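You operate a simulated robot arm through the tools that you are given. There is no shell and no other tool.

You are at the controls of a simulated robot arm. One attempt, no reset.

Task
Set the controls near the top of the wooden bench. At the end: the light button of the green meter is switched on; the blue knob of the black manifold is turned to open; the switch of the grey dock is switched on; the dial of the green meter is turned to volts; whatever was shut is shut again. Leave all else as you found it, and nothing knocked over.
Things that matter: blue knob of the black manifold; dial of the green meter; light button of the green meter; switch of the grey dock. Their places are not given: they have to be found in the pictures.

It is judged by the outcome, as a careful person would: the job done as asked, and still so three seconds after it is handed in. It fails if anything else is knocked over, pushed out of place, dropped, spilled or broken.

Robot
A 7-joint arm with a two-finger gripper, fixed in place. Base frame: the origin is at the foot of the arm, x ahead of it, y to its left, z up; the work surface is at about z = 0. Units: m, degrees, N and s.
With the tool pointing down near the work surface it reaches from about 0.26 to 0.6 m from the base axis. Its first joint turns from -143.0 to 143.0 degrees. Payload 1.08 kg.
The tool frame sits at the grasp point between the pads (the TCP): z along the fingers, y along the line on which they close. The tips reach 0.016 m beyond it. The gripper opens to 0.088 m; its body begins 0.058 m behind the TCP.
Orientation is told as [roll, pitch, yaw] about the base's x, y, z axes, in that order, counted from this pose: with the fingers straight down and closing along the base's y, the tool's x points along the base's -x, its y along +y and its z along -z.

Tools
- The arm moves only by the tool nudge_tool. Its argument "commands" is one flat list of numbers, 7 for each row, row after row: the shift along the tool's x, y, z in units of 150 mm (1.0 is 150 mm), then the turn, a rotation vector about the tool's x, y, z in units of 90 degrees (1.0 is 90 degrees), then the gripper command, from -1 (fully open) to 1 (shut), values between in proportion. In form: [x, y, z, ax, ay, az, jaw, x, y, z, ax, ay, az, jaw, ...]. A call has 1 to 20 rows; each row is the pose to reach, as a shift and turn from the pose commanded when the call began, along the tool's axes at that moment. A call with a number of a shift or a turn outside -1 to 1 is refused whole. A row lasts 0.2 s, in which the tool goes at most 0.05 m and 8.6 degrees; a call with a longer step from one row to the next is refused whole, and so is a gripper value outside its range. A pose out of reach is approached as far as the arm can. The call stops where the force on the tool passes 40 N (or 10 N more than at its start, if that is more) or the arm is blocked; 0.2 s more then pass. Each finger travels about 0.1867 m/s and halts on what it meets, pressing with about 20 N; the grip force reading is that of the motor and also rises with nothing between the fingers. The clock runs only during rows and for 0.2 s after the last one: add rows that repeat a pose to give the fingers time. It gives the time, the measured TCP pose, the force on the tool (base axes), the opening and the grip force at its end, in the units of the frame above (readings bear some noise), with the torque about the TCP (base axes, N m) and any sound that the robot's microphone picked up.
- Cameras (640 x 400 px; columns grow to the right, rows downward): "scene" is fixed at [0.3984, -0.5013, 0.6684]; the picture's right is [0.94, -0.34, 0.00], its down [-0.18, -0.50, -0.85] and it looks along [0.29, 0.80, -0.53] (base axes); focal length 338 px, centre (320, 200). "wrist" rides on the gripper at [0.082, -0.008, -0.092] in the tool frame; the picture's right is [0.10, 0.99, 0.00], its down [-0.70, 0.07, -0.71] and it looks along [-0.71, 0.07, 0.70] (tool axes); focal length 256 px, centre (320, 200).
- snapshot(camera): a new picture of that camera. It takes no simulated time.
- pixel_to_xyz(camera, pixels): for up to 12 pixels [column, row] of the newest picture of that camera ("zoom" is the newest enlarged one), the place [x, y, z] in the base frame of the surface seen there, good to about 0.002 m. It takes no simulated time.
- enlarge(camera, box): a new picture of the part [left, top, right, bottom] of that camera's present view, enlarged. It takes no simulated time.
- finish_job(): hands the job in; it is judged then, once.

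Unless the task says otherwise, let go and move clear before handing in.

The tools are called as a command line: name --argument value ..., lists and objects as JSON in quotes. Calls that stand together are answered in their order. nudge_tool: Moves the arm, as the interface text tells. Its arguments: {"type":"object","properties":{"commands":{"type":"array","items":{"type":"number"}}},"required":["commands"]} The other tools are called the same way: snapshot (camera) takes a picture; pixel_to_xyz (camera, pixels) gives the place of the surface under pixels of a picture; enlarge (camera, box) takes an enlarged picture of a part of a camera's view; finish_job () hands the job in.

At the start:

```text
t: 0.0
ee_pos: [0.3905, -0.0993, 0.4196]
orientation: [0.0, 0.0, 0.0]
ft_force: [0.2, 0.3, -1.1]
ft_torque: [-0.03, 0.04, 0.0]
finger_gap: 0.0882
grasp_force: 0.2
```

scene: 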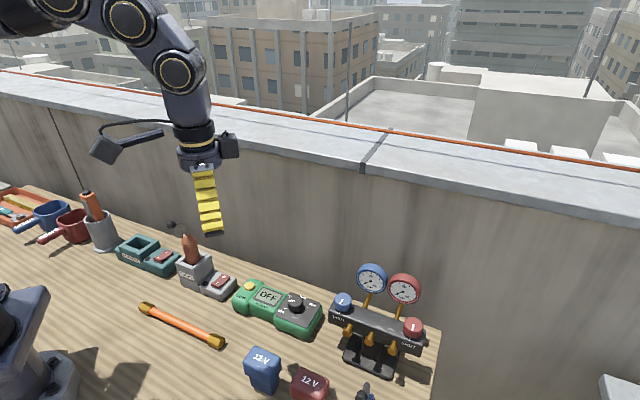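
wrist: 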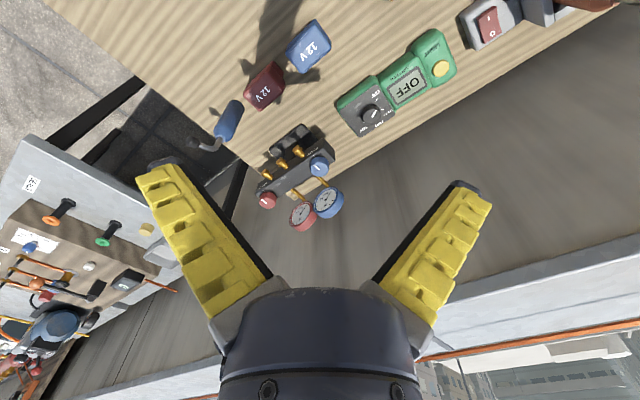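

The scene shows the grey dock near (205,275), the green meter near (278,308) and the black manifold near (375,330). I'll enlarge these to see the controls in detail.

enlarge --camera "scene" --box '[220, 260, 340, 350]'

enlarge --camera "scene" --box '[320, 250, 440, 390]'

enlarge --camera "scene" --box '[100, 220, 250, 310]'

enlarge --camera "wrist" --box '[240, 10, 560, 230]'

```text
4.44 times, centred on (280, 305) of scene
```

zoom: 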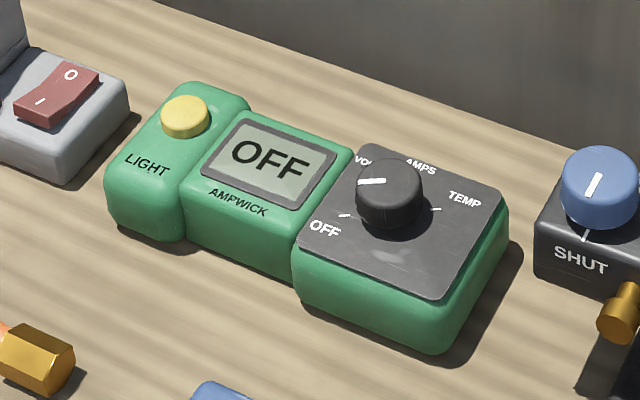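

```text
2.86 times, centred on (380, 320) of scene
```

zoom: 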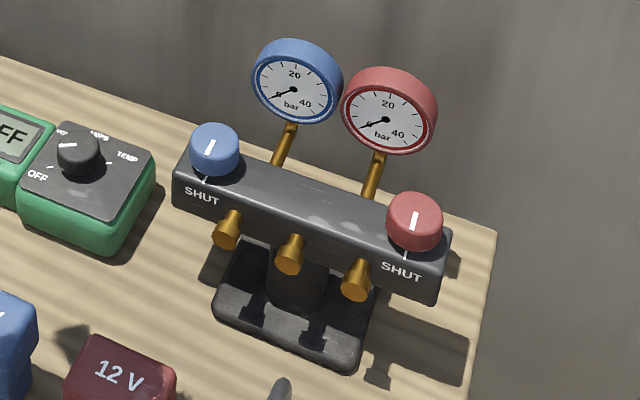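

```text
4.27 times, centred on (175, 265) of scene
```

zoom: 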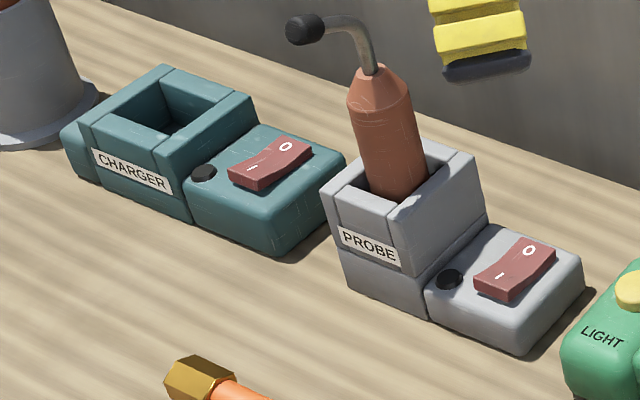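

```text
1.82 times, centred on (400, 120) of wrist
```

zoom: 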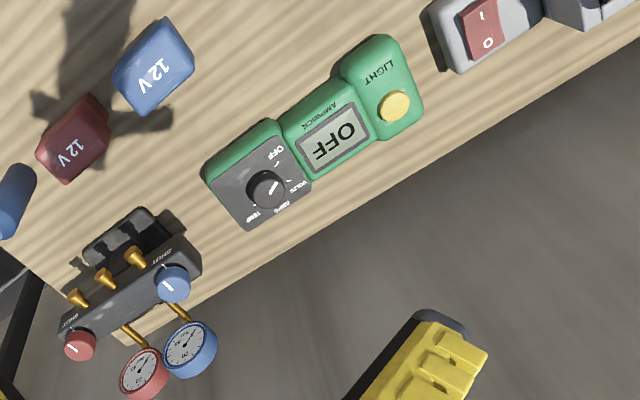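

The meter reads OFF with the dial at zoom (390,180) and the light button at zoom (185,117). The dock rocker's "O" side is up. I'll enlarge further and get coordinates.

enlarge --camera "scene" --box '[270, 283, 330, 343]'

enlarge --camera "wrist" --box '[330, 60, 430, 140]'

```text
6.67 times, centred on (300, 313) of scene
```

zoom: 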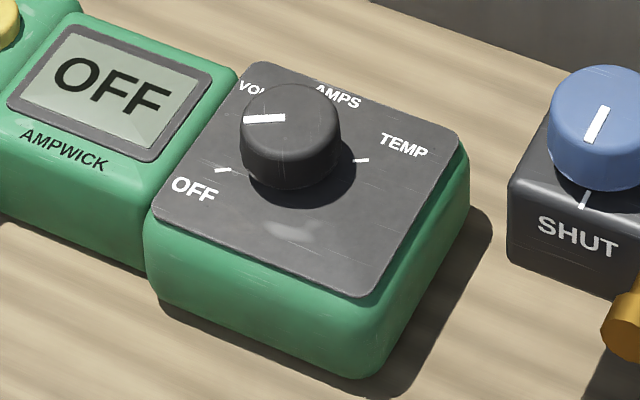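

```text
5.00 times, centred on (380, 100) of wrist
```

zoom: 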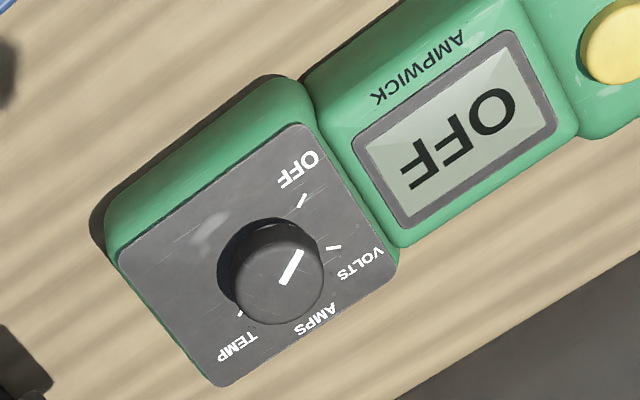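

The dial pointer lines up with the OFF tick (wrist zoom (303,200)); the VOLTS tick is at (333,247). I'll read the 3D places from this zoom.

pixel_to_xyz --camera "zoom" --pixels '[[303, 200], [333, 247], [240, 313], [281, 280], [298, 253], [284, 282], [240, 265], [322, 265], [125, 255], [290, 128], [395, 270], [225, 380]]'

enlarge --camera "scene" --box '[270, 283, 330, 343]'

```text
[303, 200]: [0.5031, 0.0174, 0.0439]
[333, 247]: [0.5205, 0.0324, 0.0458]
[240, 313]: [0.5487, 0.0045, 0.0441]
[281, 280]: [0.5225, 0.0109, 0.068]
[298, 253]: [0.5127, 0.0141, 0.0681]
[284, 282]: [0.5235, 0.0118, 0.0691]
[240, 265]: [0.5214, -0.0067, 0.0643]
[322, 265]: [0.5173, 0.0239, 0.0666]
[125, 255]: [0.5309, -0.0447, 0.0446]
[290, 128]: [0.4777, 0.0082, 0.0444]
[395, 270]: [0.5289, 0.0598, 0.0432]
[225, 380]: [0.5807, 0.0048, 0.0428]
```

```text
6.67 times, centred on (300, 313) of scene
```

zoom: 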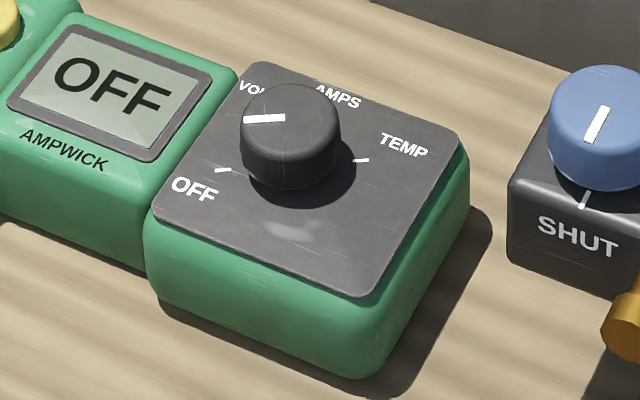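

The plate is turned about 45° with the knob centre near (0.522, 0.011), top at z≈0.068. Now I'll measure the manifold, the button, and the dock.

enlarge --camera "scene" --box '[320, 255, 440, 375]'

pixel_to_xyz --camera "scene" --pixels '[[372, 264], [404, 274], [371, 278], [404, 290], [343, 302], [413, 327], [331, 320], [421, 350], [370, 330], [193, 290], [250, 286], [190, 237]]'

```text
3.33 times, centred on (380, 315) of scene
```

zoom: 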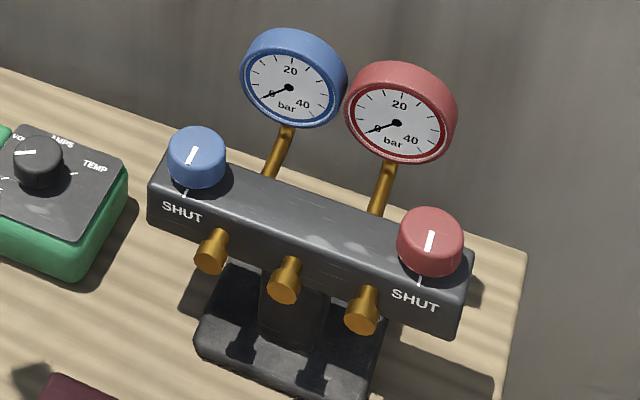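

```text
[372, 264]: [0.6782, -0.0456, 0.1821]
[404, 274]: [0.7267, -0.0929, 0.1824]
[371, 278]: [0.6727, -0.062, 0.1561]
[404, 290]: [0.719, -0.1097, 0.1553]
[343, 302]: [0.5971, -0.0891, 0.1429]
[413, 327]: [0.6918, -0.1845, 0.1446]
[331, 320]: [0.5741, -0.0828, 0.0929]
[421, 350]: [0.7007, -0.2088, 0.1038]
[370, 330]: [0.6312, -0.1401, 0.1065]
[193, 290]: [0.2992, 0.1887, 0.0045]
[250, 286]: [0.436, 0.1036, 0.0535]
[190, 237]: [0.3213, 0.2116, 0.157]
```

The blue knob sits at about (0.60,-0.09), top z≈0.143, near the reach limit, with only SHUT visible. I'll enlarge it more from both cameras.

enlarge --camera "wrist" --box '[250, 115, 350, 235]'

enlarge --camera "scene" --box '[325, 285, 375, 335]'

pixel_to_xyz --camera "zoom" --pixels '[[150, 120], [300, 120], [220, 60], [220, 140], [222, 115], [120, 220], [150, 290], [500, 300], [330, 190], [205, 240], [190, 270], [60, 200]]'

```text
3.33 times, centred on (300, 175) of wrist
```

zoom: 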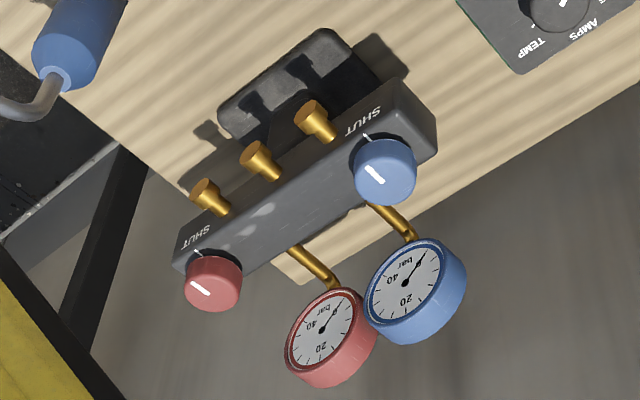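

```text
8.00 times, centred on (350, 310) of scene
```

zoom: 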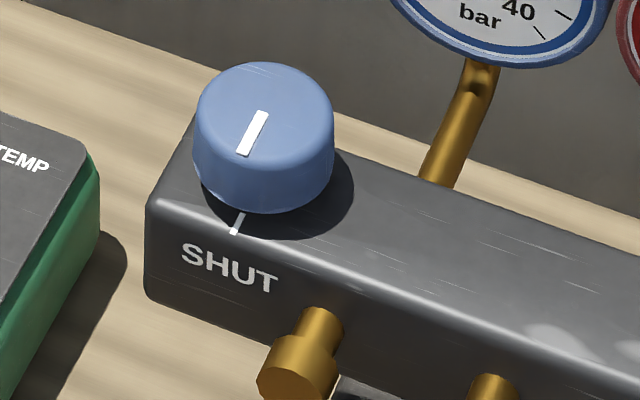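

```text
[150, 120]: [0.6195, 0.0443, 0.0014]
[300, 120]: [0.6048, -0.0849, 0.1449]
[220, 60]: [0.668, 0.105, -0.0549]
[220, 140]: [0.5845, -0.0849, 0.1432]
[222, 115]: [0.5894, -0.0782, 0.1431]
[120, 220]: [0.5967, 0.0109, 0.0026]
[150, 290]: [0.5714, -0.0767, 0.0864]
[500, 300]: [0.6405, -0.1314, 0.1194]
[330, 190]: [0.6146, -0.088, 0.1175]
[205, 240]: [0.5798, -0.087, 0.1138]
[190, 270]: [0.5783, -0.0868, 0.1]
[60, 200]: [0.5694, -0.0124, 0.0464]
```

The blue knob's pointer is toward the SHUT tick and no OPEN mark is visible yet. Next I'll measure the button and the dock rocker closely.

enlarge --camera "scene" --box '[170, 250, 270, 320]'

pixel_to_xyz --camera "zoom" --pixels '[[310, 190], [340, 190], [285, 220], [325, 205], [350, 170], [365, 190], [300, 230], [509, 228], [509, 240], [490, 225], [530, 232], [240, 250]]'

```text
5.71 times, centred on (220, 285) of scene
```

zoom: 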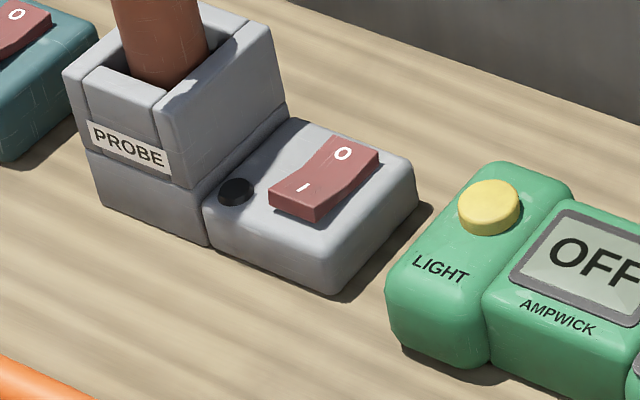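

```text
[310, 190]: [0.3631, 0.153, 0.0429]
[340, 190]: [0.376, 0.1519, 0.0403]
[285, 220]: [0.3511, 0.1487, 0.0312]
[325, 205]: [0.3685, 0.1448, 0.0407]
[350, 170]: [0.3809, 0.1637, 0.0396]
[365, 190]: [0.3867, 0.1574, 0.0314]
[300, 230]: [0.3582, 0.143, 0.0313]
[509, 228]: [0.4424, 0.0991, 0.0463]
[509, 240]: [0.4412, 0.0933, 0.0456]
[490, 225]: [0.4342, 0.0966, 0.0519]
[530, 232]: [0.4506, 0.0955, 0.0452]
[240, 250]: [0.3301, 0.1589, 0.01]
```

The rocker is raised on the "I" side at zoom (303,187) and sunk at "O" (343,153), so it is off. I'll get exact corners of the rocker and the button.

pixel_to_xyz --camera "zoom" --pixels '[[303, 187], [343, 153], [274, 193], [312, 207], [338, 140], [376, 152], [325, 170], [488, 200], [463, 200], [517, 200], [490, 185], [488, 218]]'

enlarge --camera "wrist" --box '[430, 0, 560, 90]'

```text
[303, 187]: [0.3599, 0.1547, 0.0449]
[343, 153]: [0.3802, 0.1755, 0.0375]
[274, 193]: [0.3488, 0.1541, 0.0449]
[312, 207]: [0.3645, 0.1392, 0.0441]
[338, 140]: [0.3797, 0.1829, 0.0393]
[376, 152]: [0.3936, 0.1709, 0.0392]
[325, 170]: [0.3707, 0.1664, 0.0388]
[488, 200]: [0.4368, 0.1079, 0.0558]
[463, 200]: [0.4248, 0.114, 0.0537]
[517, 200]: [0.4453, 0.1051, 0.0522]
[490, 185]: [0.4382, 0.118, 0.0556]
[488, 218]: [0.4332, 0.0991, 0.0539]
```

```text
4.44 times, centred on (495, 45) of wrist
```

zoom: 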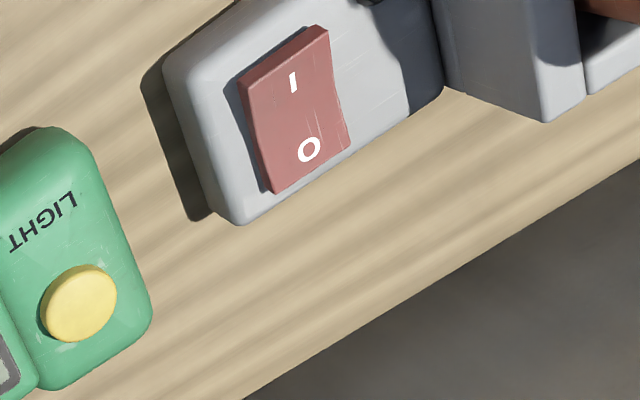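

The button's centre is near (0.436, 0.108, 0.056) and the rocker's I end near (0.357, 0.147, 0.0445). Before planning clearances I'll measure the gripper body and the probe beside the dock.

pixel_to_xyz --camera "wrist" --pixels '[[225, 320], [425, 320], [320, 295], [245, 300], [395, 300], [320, 390], [160, 175], [470, 190], [275, 280], [375, 280]]'

pixel_to_xyz --camera "scene" --pixels '[[172, 226], [180, 228], [188, 236], [191, 250], [198, 250], [186, 262], [205, 262], [100, 215], [90, 195], [55, 210], [110, 150], [230, 145]]'

enlarge --camera "scene" --box '[70, 90, 270, 250]'

```text
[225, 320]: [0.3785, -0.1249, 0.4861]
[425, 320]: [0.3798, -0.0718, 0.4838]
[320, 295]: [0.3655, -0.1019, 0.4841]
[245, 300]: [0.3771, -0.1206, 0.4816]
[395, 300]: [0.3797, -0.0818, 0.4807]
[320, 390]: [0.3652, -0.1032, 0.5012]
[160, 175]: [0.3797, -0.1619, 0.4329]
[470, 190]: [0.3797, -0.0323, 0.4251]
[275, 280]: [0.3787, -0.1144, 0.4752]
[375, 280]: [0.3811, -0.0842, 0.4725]
```

```text
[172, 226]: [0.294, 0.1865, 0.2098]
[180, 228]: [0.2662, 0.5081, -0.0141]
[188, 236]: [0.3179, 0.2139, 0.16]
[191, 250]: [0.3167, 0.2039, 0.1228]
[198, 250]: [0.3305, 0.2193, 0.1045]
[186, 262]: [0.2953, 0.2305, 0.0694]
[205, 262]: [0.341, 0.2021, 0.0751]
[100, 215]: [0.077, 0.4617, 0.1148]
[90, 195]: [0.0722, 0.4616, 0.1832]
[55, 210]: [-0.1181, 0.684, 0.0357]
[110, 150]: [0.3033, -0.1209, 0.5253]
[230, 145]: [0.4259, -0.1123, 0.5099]
```

```text
2.50 times, centred on (170, 170) of scene
```

zoom: 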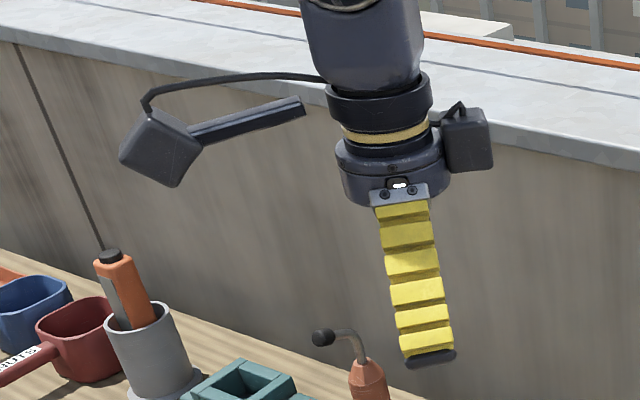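

The gripper body is slim (about 0.03 m radius) and the probe's tip rises to z≈0.21, so I have clearance. I still need to find the OPEN mark behind the blue knob, so I'll move the wrist camera to the +y side to look back at the manifold.

nudge_tool --commands '[-0.0545, 0.0909, 0.0364, 0, 0, 0.0909, -1, -0.1091, 0.1818, 0.0727, 0, 0, 0.1818, -1, -0.1636, 0.2727, 0.1091, 0, 0, 0.2727, -1, -0.2182, 0.3636, 0.1455, 0, 0, 0.3636, -1, -0.2727, 0.4545, 0.1818, 0, 0, 0.4545, -1, -0.3273, 0.5455, 0.2182, 0, 0, 0.5455, -1, -0.3818, 0.6364, 0.2545, 0, 0, 0.6364, -1, -0.4364, 0.7273, 0.2909, 0, 0, 0.7273, -1, -0.4909, 0.8182, 0.3273, 0, 0, 0.8182, -1, -0.5455, 0.9091, 0.3636, 0, 0, 0.9091, -1, -0.6, 1.0, 0.4, 0, 0, 1.0, -1]'

snapshot --camera "wrist"

snapshot --camera "scene"

```text
t: 2.4
ee_pos: [0.4798, 0.0533, 0.3617]
orientation: [0.0, 0.0, -90.1]
ft_force: [-0.8, -0.4, 0.3]
ft_torque: [0.04, -0.02, 0.03]
finger_gap: 0.0879
grasp_force: 0.0
```

```text
taken
```

wrist: 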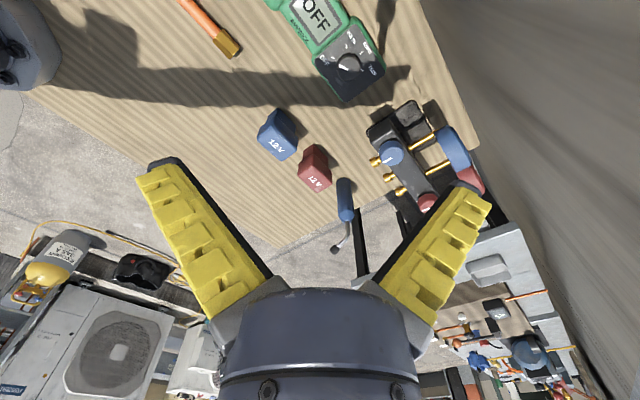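

```text
taken
```

scene: 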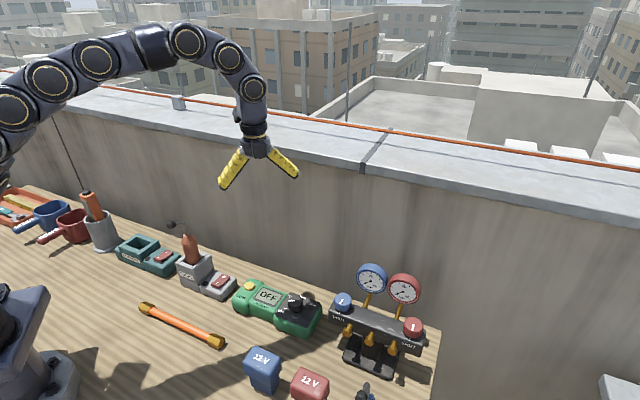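

The wrist view now shows the manifold from the other side, with the blue knob at (390,152). I'll enlarge that area and the dial.

enlarge --camera "wrist" --box '[360, 95, 490, 215]'

enlarge --camera "wrist" --box '[365, 125, 435, 180]'

pixel_to_xyz --camera "zoom" --pixels '[[230, 240], [130, 240], [330, 240], [230, 160], [230, 330], [400, 160], [400, 240], [80, 60], [300, 60], [500, 120], [560, 160], [300, 350]]'

```text
3.33 times, centred on (425, 155) of wrist
```

zoom: 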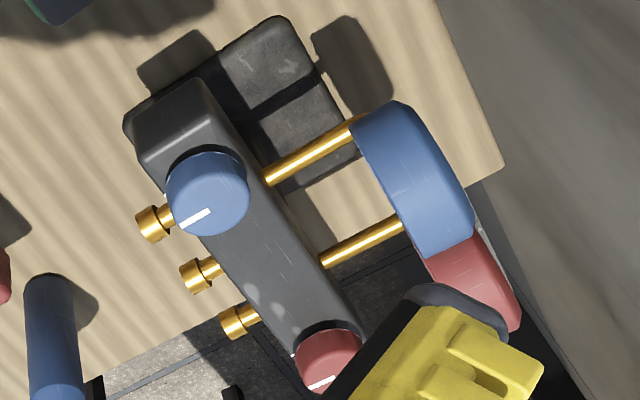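

```text
7.27 times, centred on (400, 152) of wrist
```

zoom: 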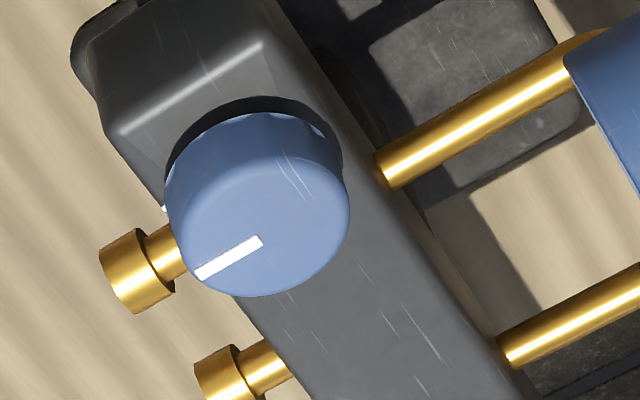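

```text
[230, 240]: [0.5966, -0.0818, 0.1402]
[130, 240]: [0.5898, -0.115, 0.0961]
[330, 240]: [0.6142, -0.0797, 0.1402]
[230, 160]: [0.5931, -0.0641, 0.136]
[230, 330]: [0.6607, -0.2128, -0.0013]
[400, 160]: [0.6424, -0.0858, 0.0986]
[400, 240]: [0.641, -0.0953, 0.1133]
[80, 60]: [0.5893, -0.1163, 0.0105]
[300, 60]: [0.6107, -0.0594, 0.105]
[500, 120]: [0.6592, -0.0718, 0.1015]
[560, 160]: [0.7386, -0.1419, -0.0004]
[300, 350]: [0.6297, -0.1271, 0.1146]
```

No OPEN label exists on the manifold; just SHUT. I'll get the knob's centre more exactly, and look at the dial's ticks from this angle.

pixel_to_xyz --camera "zoom" --pixels '[[262, 205], [175, 205], [345, 200], [262, 125], [262, 290], [262, 238], [200, 273], [390, 175], [120, 130], [265, 45], [380, 300], [250, 320]]'

enlarge --camera "wrist" --box '[270, 0, 410, 110]'

enlarge --camera "wrist" --box '[310, 20, 390, 105]'

```text
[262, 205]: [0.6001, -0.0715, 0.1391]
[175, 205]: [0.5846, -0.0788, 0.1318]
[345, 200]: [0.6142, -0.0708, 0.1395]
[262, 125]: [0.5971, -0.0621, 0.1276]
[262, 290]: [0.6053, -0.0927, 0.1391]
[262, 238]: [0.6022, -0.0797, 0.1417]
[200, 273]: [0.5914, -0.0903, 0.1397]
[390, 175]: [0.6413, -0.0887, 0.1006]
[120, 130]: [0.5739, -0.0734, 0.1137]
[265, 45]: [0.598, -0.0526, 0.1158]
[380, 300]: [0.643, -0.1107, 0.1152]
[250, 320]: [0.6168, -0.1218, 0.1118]
```

```text
3.64 times, centred on (340, 55) of wrist
```

zoom: 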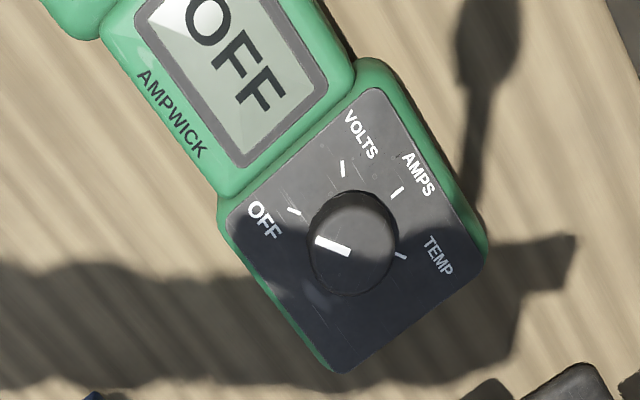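

```text
4.71 times, centred on (350, 62) of wrist
```

zoom: 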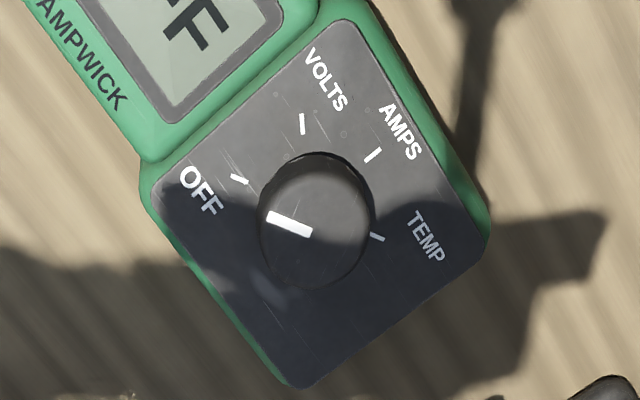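

All four ticks are visible now: OFF (239,180), VOLTS (302,124), AMPS (373,155), TEMP (377,237). I'll locate them in base coordinates.

pixel_to_xyz --camera "zoom" --pixels '[[239, 180], [302, 124], [373, 155], [377, 237], [290, 225], [270, 218], [310, 232], [308, 238], [262, 230], [372, 220], [308, 285], [320, 160]]'

```text
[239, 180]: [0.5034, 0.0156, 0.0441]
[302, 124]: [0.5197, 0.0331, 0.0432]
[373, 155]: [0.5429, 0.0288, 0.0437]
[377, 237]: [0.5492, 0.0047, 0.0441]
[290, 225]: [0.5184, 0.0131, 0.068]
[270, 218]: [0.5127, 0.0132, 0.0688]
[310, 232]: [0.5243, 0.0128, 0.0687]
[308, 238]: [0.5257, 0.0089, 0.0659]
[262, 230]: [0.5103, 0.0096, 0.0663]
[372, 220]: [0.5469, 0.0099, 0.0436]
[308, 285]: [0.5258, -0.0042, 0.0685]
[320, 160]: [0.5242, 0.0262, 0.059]
```

The dial's axis fits to about (0.527, 0.0096), with ticks spaced about 60° apart and VOLTS clockwise of OFF. I'll close the gripper and move above the light button (0.436, 0.108) with yaw back to 0.

nudge_tool --commands '[0.0332, -0.0265, 0.0909, 0, 0, -0.0909, 1, 0.0664, -0.0531, 0.1818, 0, 0, -0.1818, 1, 0.0995, -0.0796, 0.2727, 0, 0, -0.2727, 1, 0.1327, -0.1062, 0.3636, 0, 0, -0.3636, 1, 0.1659, -0.1327, 0.4545, 0, 0, -0.4545, 1, 0.1991, -0.1593, 0.5455, 0, 0, -0.5455, 1, 0.2323, -0.1858, 0.6364, 0, 0, -0.6364, 1, 0.2655, -0.2124, 0.7273, 0, 0, -0.7273, 1, 0.2986, -0.2389, 0.8182, 0, 0, -0.8182, 1, 0.3318, -0.2655, 0.9091, 0, 0, -0.9091, 1, 0.365, -0.292, 1.0, 0, 0, -1.0, 1, 0.365, -0.292, 1.0, 0, 0, -1.0, 1]'

snapshot --camera "wrist"

snapshot --camera "scene"

```text
t: 5.0
ee_pos: [0.4378, 0.1054, 0.2086]
orientation: [0.0, 0.0, 0.2]
ft_force: [0.2, 0.3, 0.9]
ft_torque: [-0.01, 0.02, -0.01]
finger_gap: 0.0
grasp_force: 19.6
```

```text
taken
```

wrist: 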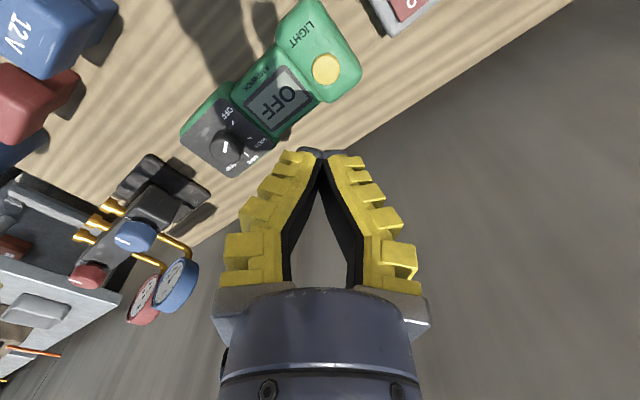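

```text
taken
```

scene: 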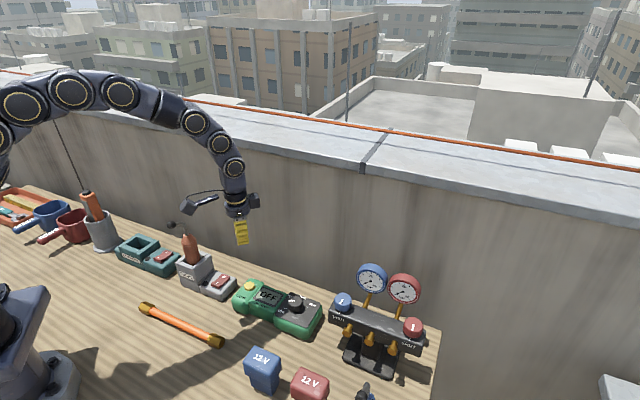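

The fingers are closed at (0.437, 0.105, 0.209) and the button is at wrist pixel (326,69). I'll measure it again from this closer view.

enlarge --camera "wrist" --box '[280, 0, 440, 110]'

pixel_to_xyz --camera "wrist" --pixels '[[326, 69], [313, 70], [339, 68], [326, 58], [326, 82], [321, 153], [321, 157]]'

```text
3.64 times, centred on (360, 55) of wrist
```

zoom: 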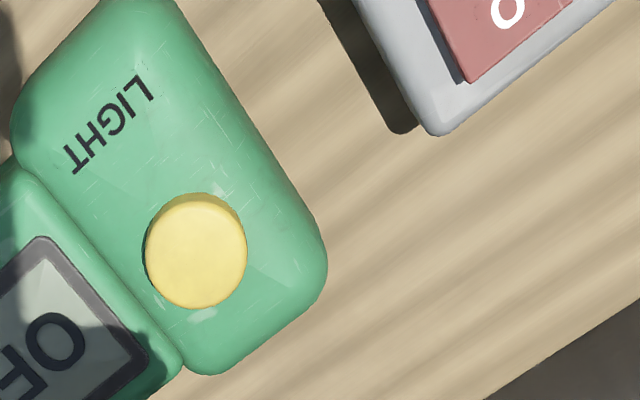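

```text
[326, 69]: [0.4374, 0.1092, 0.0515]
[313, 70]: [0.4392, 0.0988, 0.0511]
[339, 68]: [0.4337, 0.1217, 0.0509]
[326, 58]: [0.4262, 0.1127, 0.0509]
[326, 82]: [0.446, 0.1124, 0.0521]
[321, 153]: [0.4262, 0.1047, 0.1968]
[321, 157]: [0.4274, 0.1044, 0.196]
```

The button's centre reads as about (0.436, 0.110), top near z 0.052–0.055. I'll descend to a hover about 1 cm above it.

nudge_tool --commands '[0.005, 0.03, 0.2, 0, 0, 0, 1, 0.005, 0.03, 0.4, 0, 0, 0, 1, 0.005, 0.03, 0.6, 0, 0, 0, 1, 0.005, 0.03, 0.75, 0, 0, 0, 1, 0.005, 0.03, 0.84, 0, 0, 0, 1, 0.005, 0.03, 0.87, 0, 0, 0, 1]'

enlarge --camera "scene" --box '[210, 210, 330, 310]'

snapshot --camera "wrist"

```text
t: 6.4
ee_pos: [0.4352, 0.1114, 0.0778]
orientation: [0.0, -0.1, -0.1]
ft_force: [0.1, 0.1, 0.4]
ft_torque: [0.0, 0.02, 0.01]
finger_gap: 0.0
grasp_force: 20.1
```

```text
4.00 times, centred on (270, 260) of scene
```

zoom: 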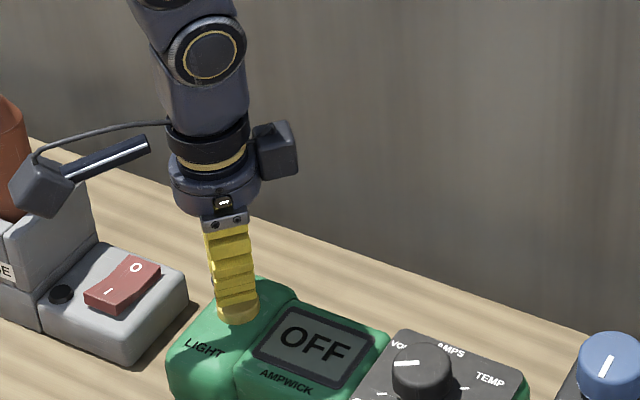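

```text
taken
```

wrist: 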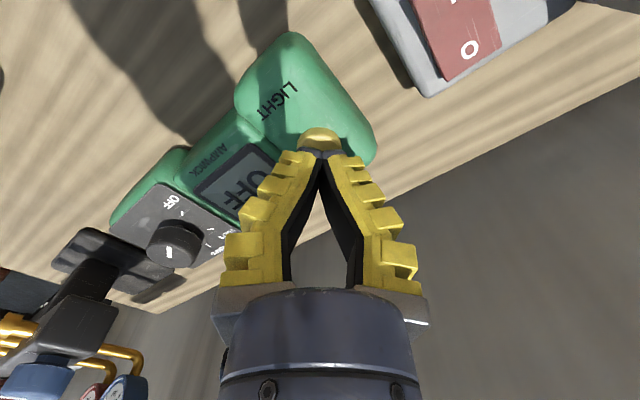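

The closed tips are straight above the yellow button at wrist (320,140). I'll press gently in small steps.

nudge_tool --commands '[0, 0, 0.0133, 0, 0, 0, 1, 0, 0, 0.0267, 0, 0, 0, 1, 0, 0, 0.04, 0, 0, 0, 1, 0, 0, 0.05, 0, 0, 0, 1, 0, 0, 0.06, 0, 0, 0, 1]'

enlarge --camera "scene" --box '[210, 210, 330, 310]'

```text
t: 7.6
ee_pos: [0.436, 0.1114, 0.0694]
orientation: [0.0, 0.0, 0.0]
ft_force: [-0.4, -0.8, -0.4]
ft_torque: [-0.01, 0.01, 0.0]
finger_gap: 0.0
grasp_force: 20.5
```

```text
4.00 times, centred on (270, 260) of scene
```

zoom: 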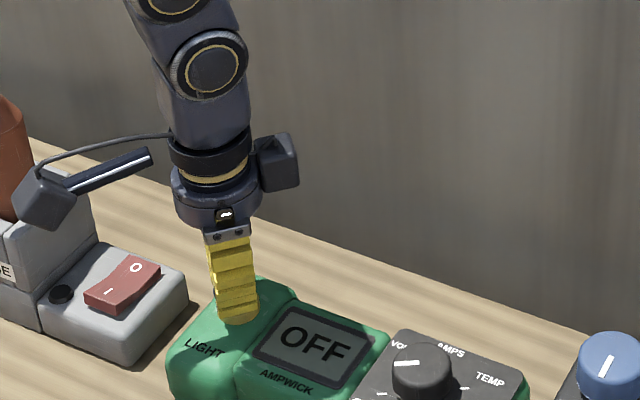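

No contact force yet at TCP z 0.0694 (tips ≈ 0.0534). I'll keep pressing down in 1 mm steps.

nudge_tool --commands '[0, 0, 0.0067, 0, 0, 0, 1, 0, 0, 0.0133, 0, 0, 0, 1, 0, 0, 0.02, 0, 0, 0, 1]'

enlarge --camera "scene" --box '[210, 250, 310, 320]'

```text
t: 8.4
ee_pos: [0.4358, 0.1096, 0.0667]
orientation: [0.0, 0.0, 0.0]
ft_force: [-0.6, 0.5, 0.7]
ft_torque: [-0.02, 0.04, -0.02]
finger_gap: 0.0059
grasp_force: 19.4
```

```text
5.71 times, centred on (260, 285) of scene
```

zoom: 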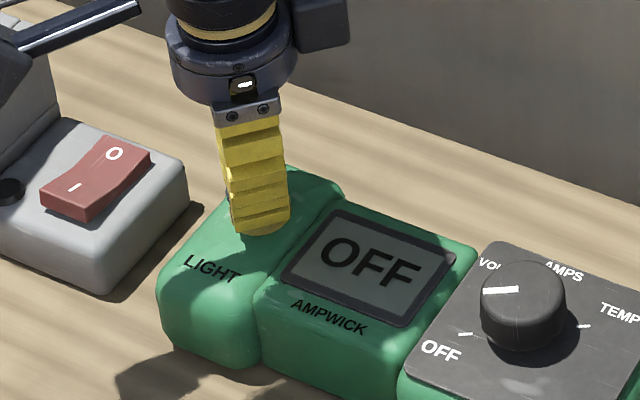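

The finger gap reads 0.0059 m though commanded shut, suggesting the tips are touching something. I'll check the wrist view before pressing on.

enlarge --camera "wrist" --box '[230, 80, 410, 200]'

nudge_tool --commands '[0, 0, 0, 0, 0, 0, 1]'

```text
3.33 times, centred on (320, 140) of wrist
```

zoom: 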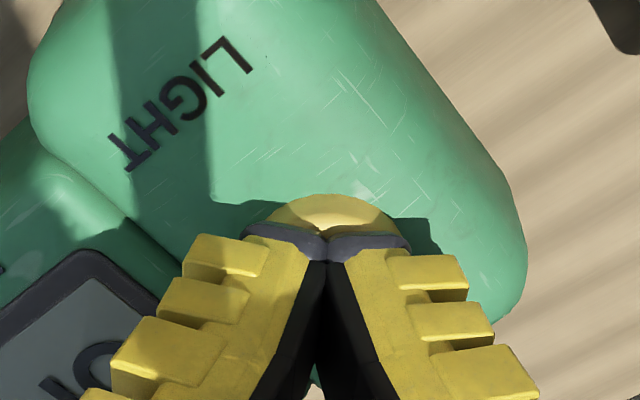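

```text
t: 8.8
ee_pos: [0.4358, 0.1098, 0.066]
orientation: [-0.1, 0.0, 0.1]
ft_force: [-0.2, 0.2, 1.1]
ft_torque: [0.0, -0.02, 0.02]
finger_gap: 0.0059
grasp_force: 19.7
```

There is slight upward force (~1 N) and the tips rest on the yellow cap at zoom (330,220). I'll press further in 1 mm steps.

nudge_tool --commands '[0, 0, 0.0067, 0, 0, 0, 1, 0, 0, 0.0133, 0, 0, 0, 1]'

enlarge --camera "wrist" --box '[140, 80, 410, 260]'

```text
t: 9.4
ee_pos: [0.4351, 0.1115, 0.0655]
orientation: [0.0, -0.1, 0.1]
ft_force: [0.8, -0.2, 2.2]
ft_torque: [-0.02, -0.03, -0.03]
finger_gap: 0.0059
grasp_force: 19.8
heard: click
```

```text
2.22 times, centred on (275, 170) of wrist
```

zoom: 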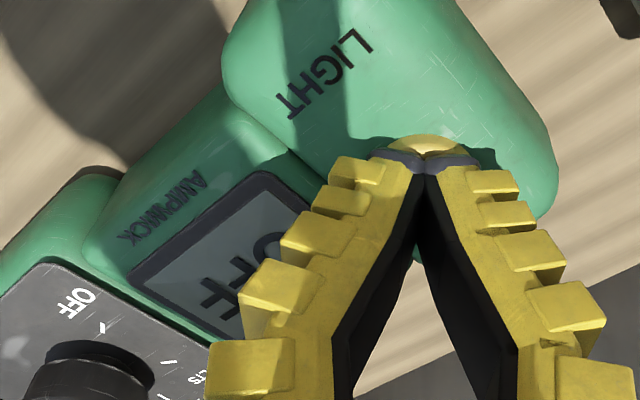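

A click was heard with about 2 N, so the button toggled. I'll lift straight up and check the state.

nudge_tool --commands '[0, 0, -0.05, 0, 0, 0, 1, 0, 0, -0.2, 0, 0, 0, 1, 0, 0, -0.45, 0, 0, 0, 1, 0, 0, -0.7, 0, 0, 0, 1, 0, 0, -0.7, 0, 0, 0, 1]'

enlarge --camera "scene" --box '[210, 260, 330, 340]'

snapshot --camera "wrist"

```text
t: 10.6
ee_pos: [0.4361, 0.1114, 0.1694]
orientation: [-0.1, 0.2, 0.0]
ft_force: [0.3, -0.1, 0.0]
ft_torque: [0.01, -0.01, -0.01]
finger_gap: 0.0
grasp_force: 19.9
```

```text
5.00 times, centred on (270, 300) of scene
```

zoom: 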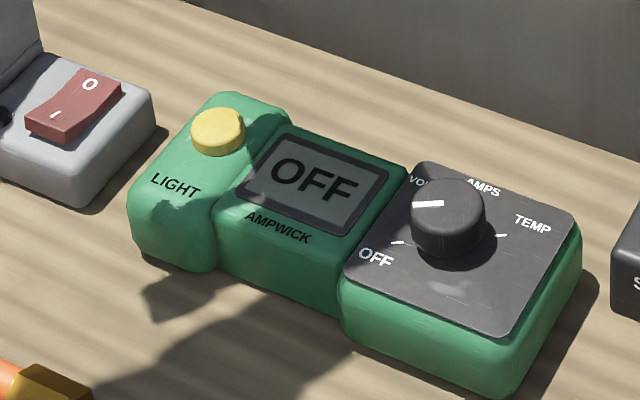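

```text
taken
```

wrist: 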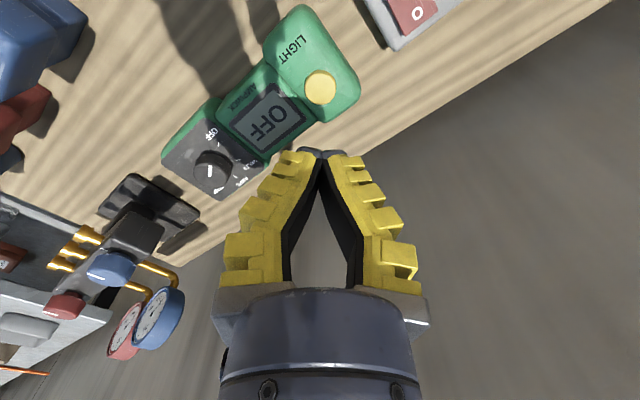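

The button still shows yellow at zoom (218,130) and the display is in arm shadow. I'll measure the cap height to see whether it latched.

pixel_to_xyz --camera "zoom" --pixels '[[218, 127], [205, 127], [230, 127], [218, 118], [218, 145], [215, 152], [160, 150], [250, 140]]'

enlarge --camera "scene" --box '[235, 270, 275, 300]'

enlarge --camera "wrist" --box '[220, 0, 380, 140]'

```text
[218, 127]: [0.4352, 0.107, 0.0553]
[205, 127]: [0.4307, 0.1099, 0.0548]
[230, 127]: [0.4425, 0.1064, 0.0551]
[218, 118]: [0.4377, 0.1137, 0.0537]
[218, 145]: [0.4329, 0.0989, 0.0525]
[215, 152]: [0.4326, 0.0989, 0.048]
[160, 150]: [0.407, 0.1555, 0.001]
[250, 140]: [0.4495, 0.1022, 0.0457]
```

```text
13.33 times, centred on (255, 285) of scene
```

zoom: 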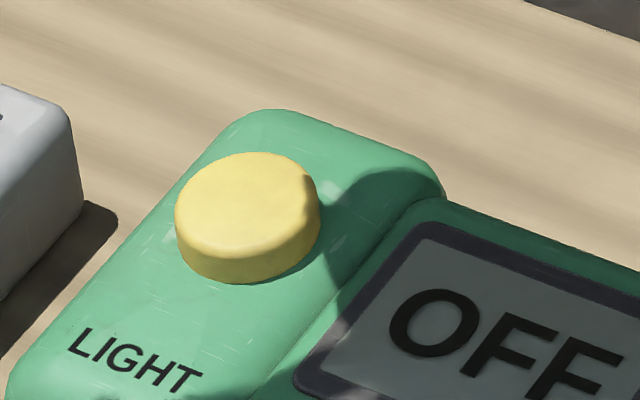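

```text
2.86 times, centred on (300, 70) of wrist
```

zoom: 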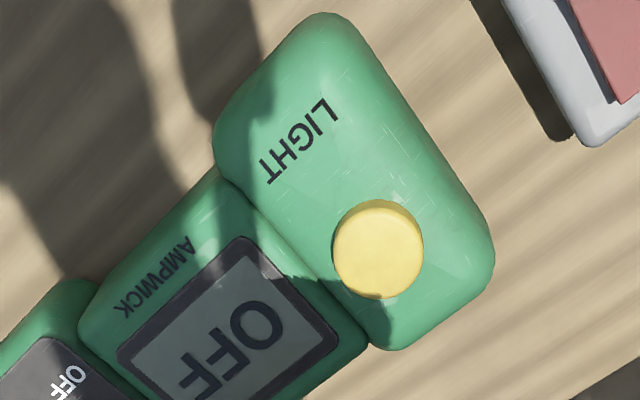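

The cap springs back, so the lamp state may only show once the meter is on; I'll check after the dial is turned. Next I'll move over the dock rocker's I end with yaw +45° to keep the camera clear of the probe.

nudge_tool --commands '[0.0838, 0.045, 0, 0, 0, -0.0833, 1, 0.1677, 0.09, 0, 0, 0, -0.1667, 1, 0.2515, 0.135, 0, 0, 0, -0.25, 1, 0.3353, 0.18, 0, 0, 0, -0.3333, 1, 0.4192, 0.225, 0, 0, 0, -0.4167, 1, 0.503, 0.27, 0, 0, 0, -0.5, 1, 0.503, 0.27, 0, 0, 0, -0.5, 1]'

snapshot --camera "wrist"

snapshot --camera "scene"

```text
t: 12.2
ee_pos: [0.3582, 0.1522, 0.1716]
orientation: [-0.1, 0.1, 45.1]
ft_force: [-0.1, -0.5, 0.2]
ft_torque: [0.03, -0.01, 0.02]
finger_gap: 0.0
grasp_force: 19.4
```

```text
taken
```

wrist: 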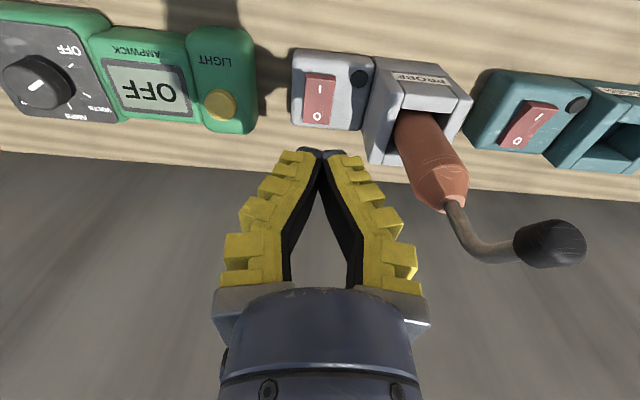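

```text
taken
```

scene: 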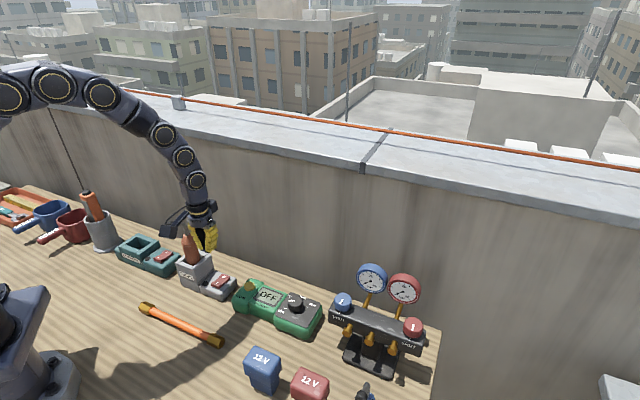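

The wrist view aligns the dock's rocker with the fingers; "I" is at (320,88) and "O" at (318,116). I'll measure the rocker and the probe rod from here.

enlarge --camera "wrist" --box '[280, 40, 480, 165]'

pixel_to_xyz --camera "wrist" --pixels '[[310, 76], [333, 76], [321, 77], [321, 100], [319, 122], [305, 122], [332, 125], [550, 243], [525, 243], [580, 245], [480, 240], [453, 205]]'

```text
3.20 times, centred on (380, 102) of wrist
```

zoom: 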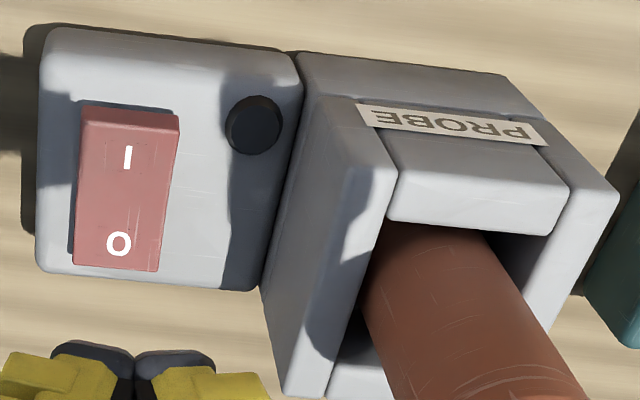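

```text
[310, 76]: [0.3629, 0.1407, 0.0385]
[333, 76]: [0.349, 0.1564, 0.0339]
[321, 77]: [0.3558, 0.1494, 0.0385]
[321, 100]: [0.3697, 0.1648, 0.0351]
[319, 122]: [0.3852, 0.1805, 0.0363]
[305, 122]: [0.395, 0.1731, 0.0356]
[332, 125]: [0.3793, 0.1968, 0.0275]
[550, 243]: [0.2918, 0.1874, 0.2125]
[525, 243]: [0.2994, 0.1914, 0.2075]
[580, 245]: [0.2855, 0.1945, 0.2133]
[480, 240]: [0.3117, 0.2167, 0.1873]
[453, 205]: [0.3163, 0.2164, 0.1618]
```

The I end is centred near (0.356, 0.149), and my tips are about 5 mm inboard of it; the probe rod's ball stays ~7 cm away. I'll descend to just above the rocker.

nudge_tool --commands '[0, 0, 0.15, 0, 0, 0, 1, 0, 0, 0.3, 0, 0, 0, 1, 0, 0, 0.45, 0, 0, 0, 1, 0, 0, 0.58, 0, 0, 0, 1, 0, 0, 0.65, 0, 0, 0, 1, 0, 0, 0.68, 0, 0, 0, 1]'

snapshot --camera "wrist"

enlarge --camera "scene" --box '[140, 180, 280, 310]'

```text
t: 13.6
ee_pos: [0.3595, 0.151, 0.0684]
orientation: [0.0, 0.1, 45.0]
ft_force: [0.1, 0.3, -0.1]
ft_torque: [0.02, 0.04, -0.02]
finger_gap: 0.0
grasp_force: 20.2
```

```text
taken
```

wrist: 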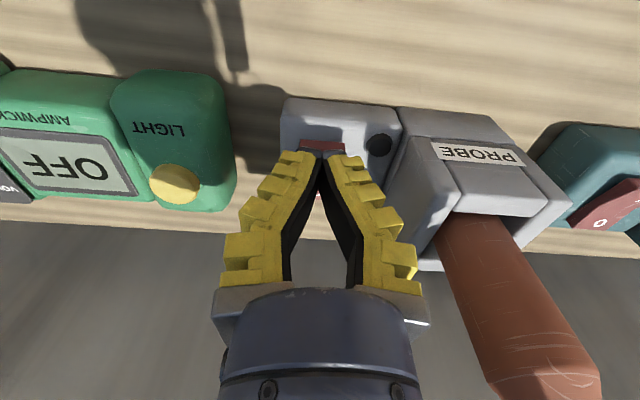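

```text
3.08 times, centred on (210, 245) of scene
```

zoom: 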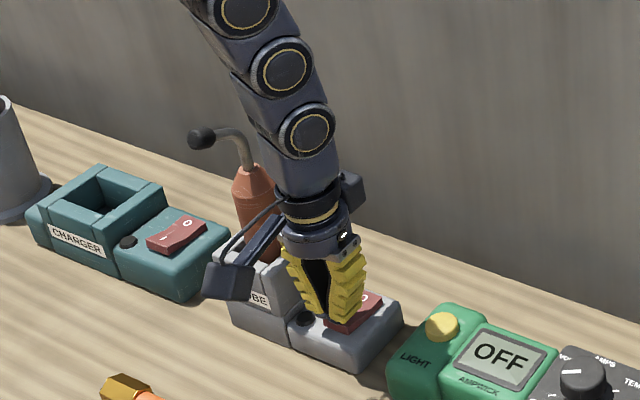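

The tips are over the rocker's I end at wrist (321,147), with no contact force. I'll press in small steps.

nudge_tool --commands '[0, 0, 0.0133, 0, 0, 0, 1, 0, 0, 0.0267, 0, 0, 0, 1, 0, 0, 0.04, 0, 0, 0, 1, 0, 0, 0.05, 0, 0, 0, 1, 0, 0, 0.06, 0, 0, 0, 1, 0, 0, 0.0667, 0, 0, 0, 1]'

enlarge --camera "scene" --box '[170, 240, 260, 310]'

```text
t: 15.0
ee_pos: [0.3593, 0.1509, 0.0584]
orientation: [0.0, 0.0, 45.0]
ft_force: [-0.3, -0.6, 0.3]
ft_torque: [0.01, 0.02, 0.03]
finger_gap: 0.0059
grasp_force: 19.4
```

```text
5.71 times, centred on (215, 275) of scene
```

zoom: 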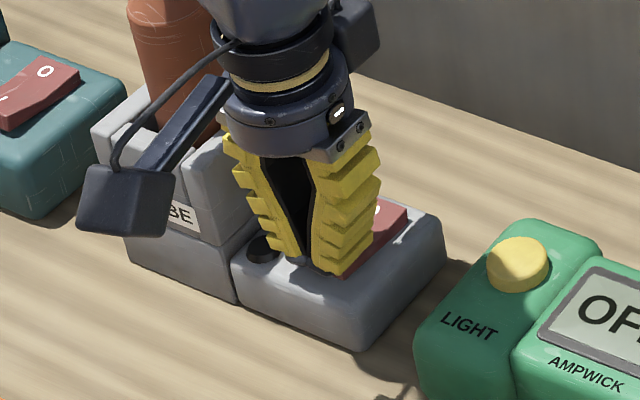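

The gap reading of 0.0059 again signals light contact at TCP z 0.058. I'll continue in 1 mm steps until the click.

nudge_tool --commands '[0, 0, 0.0067, 0, 0, 0, 1, 0, 0, 0.0133, 0, 0, 0, 1, 0, 0, 0.02, 0, 0, 0, 1]'

enlarge --camera "scene" --box '[170, 240, 260, 310]'

```text
t: 15.8
ee_pos: [0.3602, 0.1518, 0.0561]
orientation: [0.0, 0.0, 45.0]
ft_force: [1.1, 0.0, 0.4]
ft_torque: [-0.03, -0.01, 0.01]
finger_gap: 0.0
grasp_force: 19.7
```

```text
5.71 times, centred on (215, 275) of scene
```

zoom: 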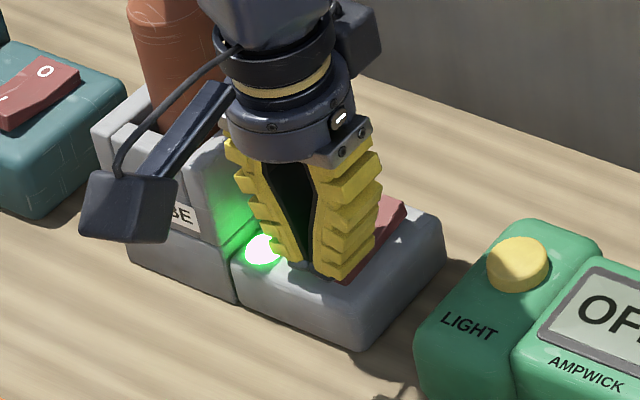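

The dock's lamp at zoom (262,248) is glowing green, so the switch is on. I'll lift straight up.

nudge_tool --commands '[0, 0, -0.05, 0, 0, 0, 1, 0, 0, -0.2, 0, 0, 0, 1, 0, 0, -0.45, 0, 0, 0, 1, 0, 0, -0.7, 0, 0, 0, 1, 0, 0, -0.9, 0, 0, 0, 1, 0, 0, -0.9, 0, 0, 0, 1]'

snapshot --camera "scene"

enlarge --camera "scene" --box '[160, 240, 330, 350]'

snapshot --camera "wrist"

```text
t: 17.2
ee_pos: [0.3601, 0.1516, 0.1912]
orientation: [-0.1, 0.0, 44.9]
ft_force: [0.3, -0.1, 0.6]
ft_torque: [-0.03, -0.01, 0.01]
finger_gap: 0.0
grasp_force: 19.8
```

```text
taken
```

scene: 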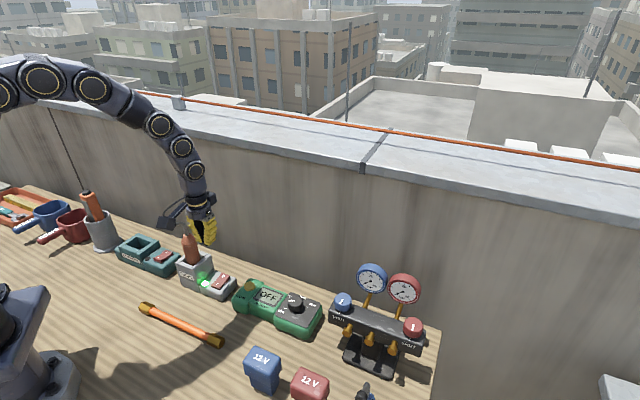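

```text
3.64 times, centred on (245, 295) of scene
```

zoom: 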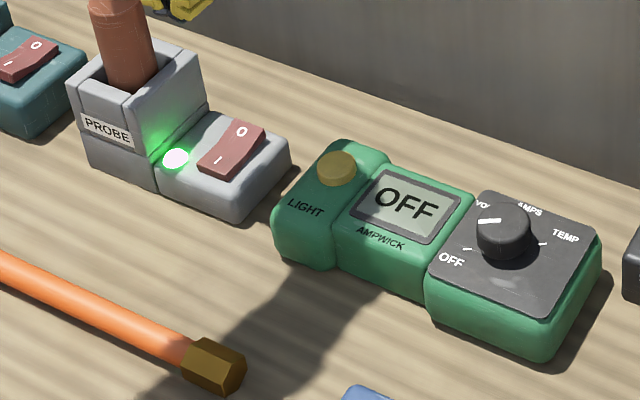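

```text
taken
```

wrist: 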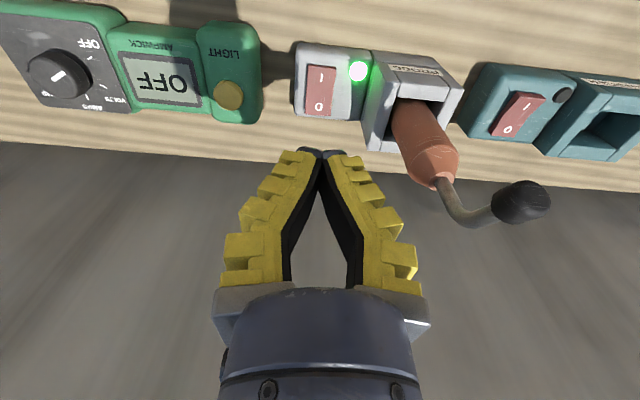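

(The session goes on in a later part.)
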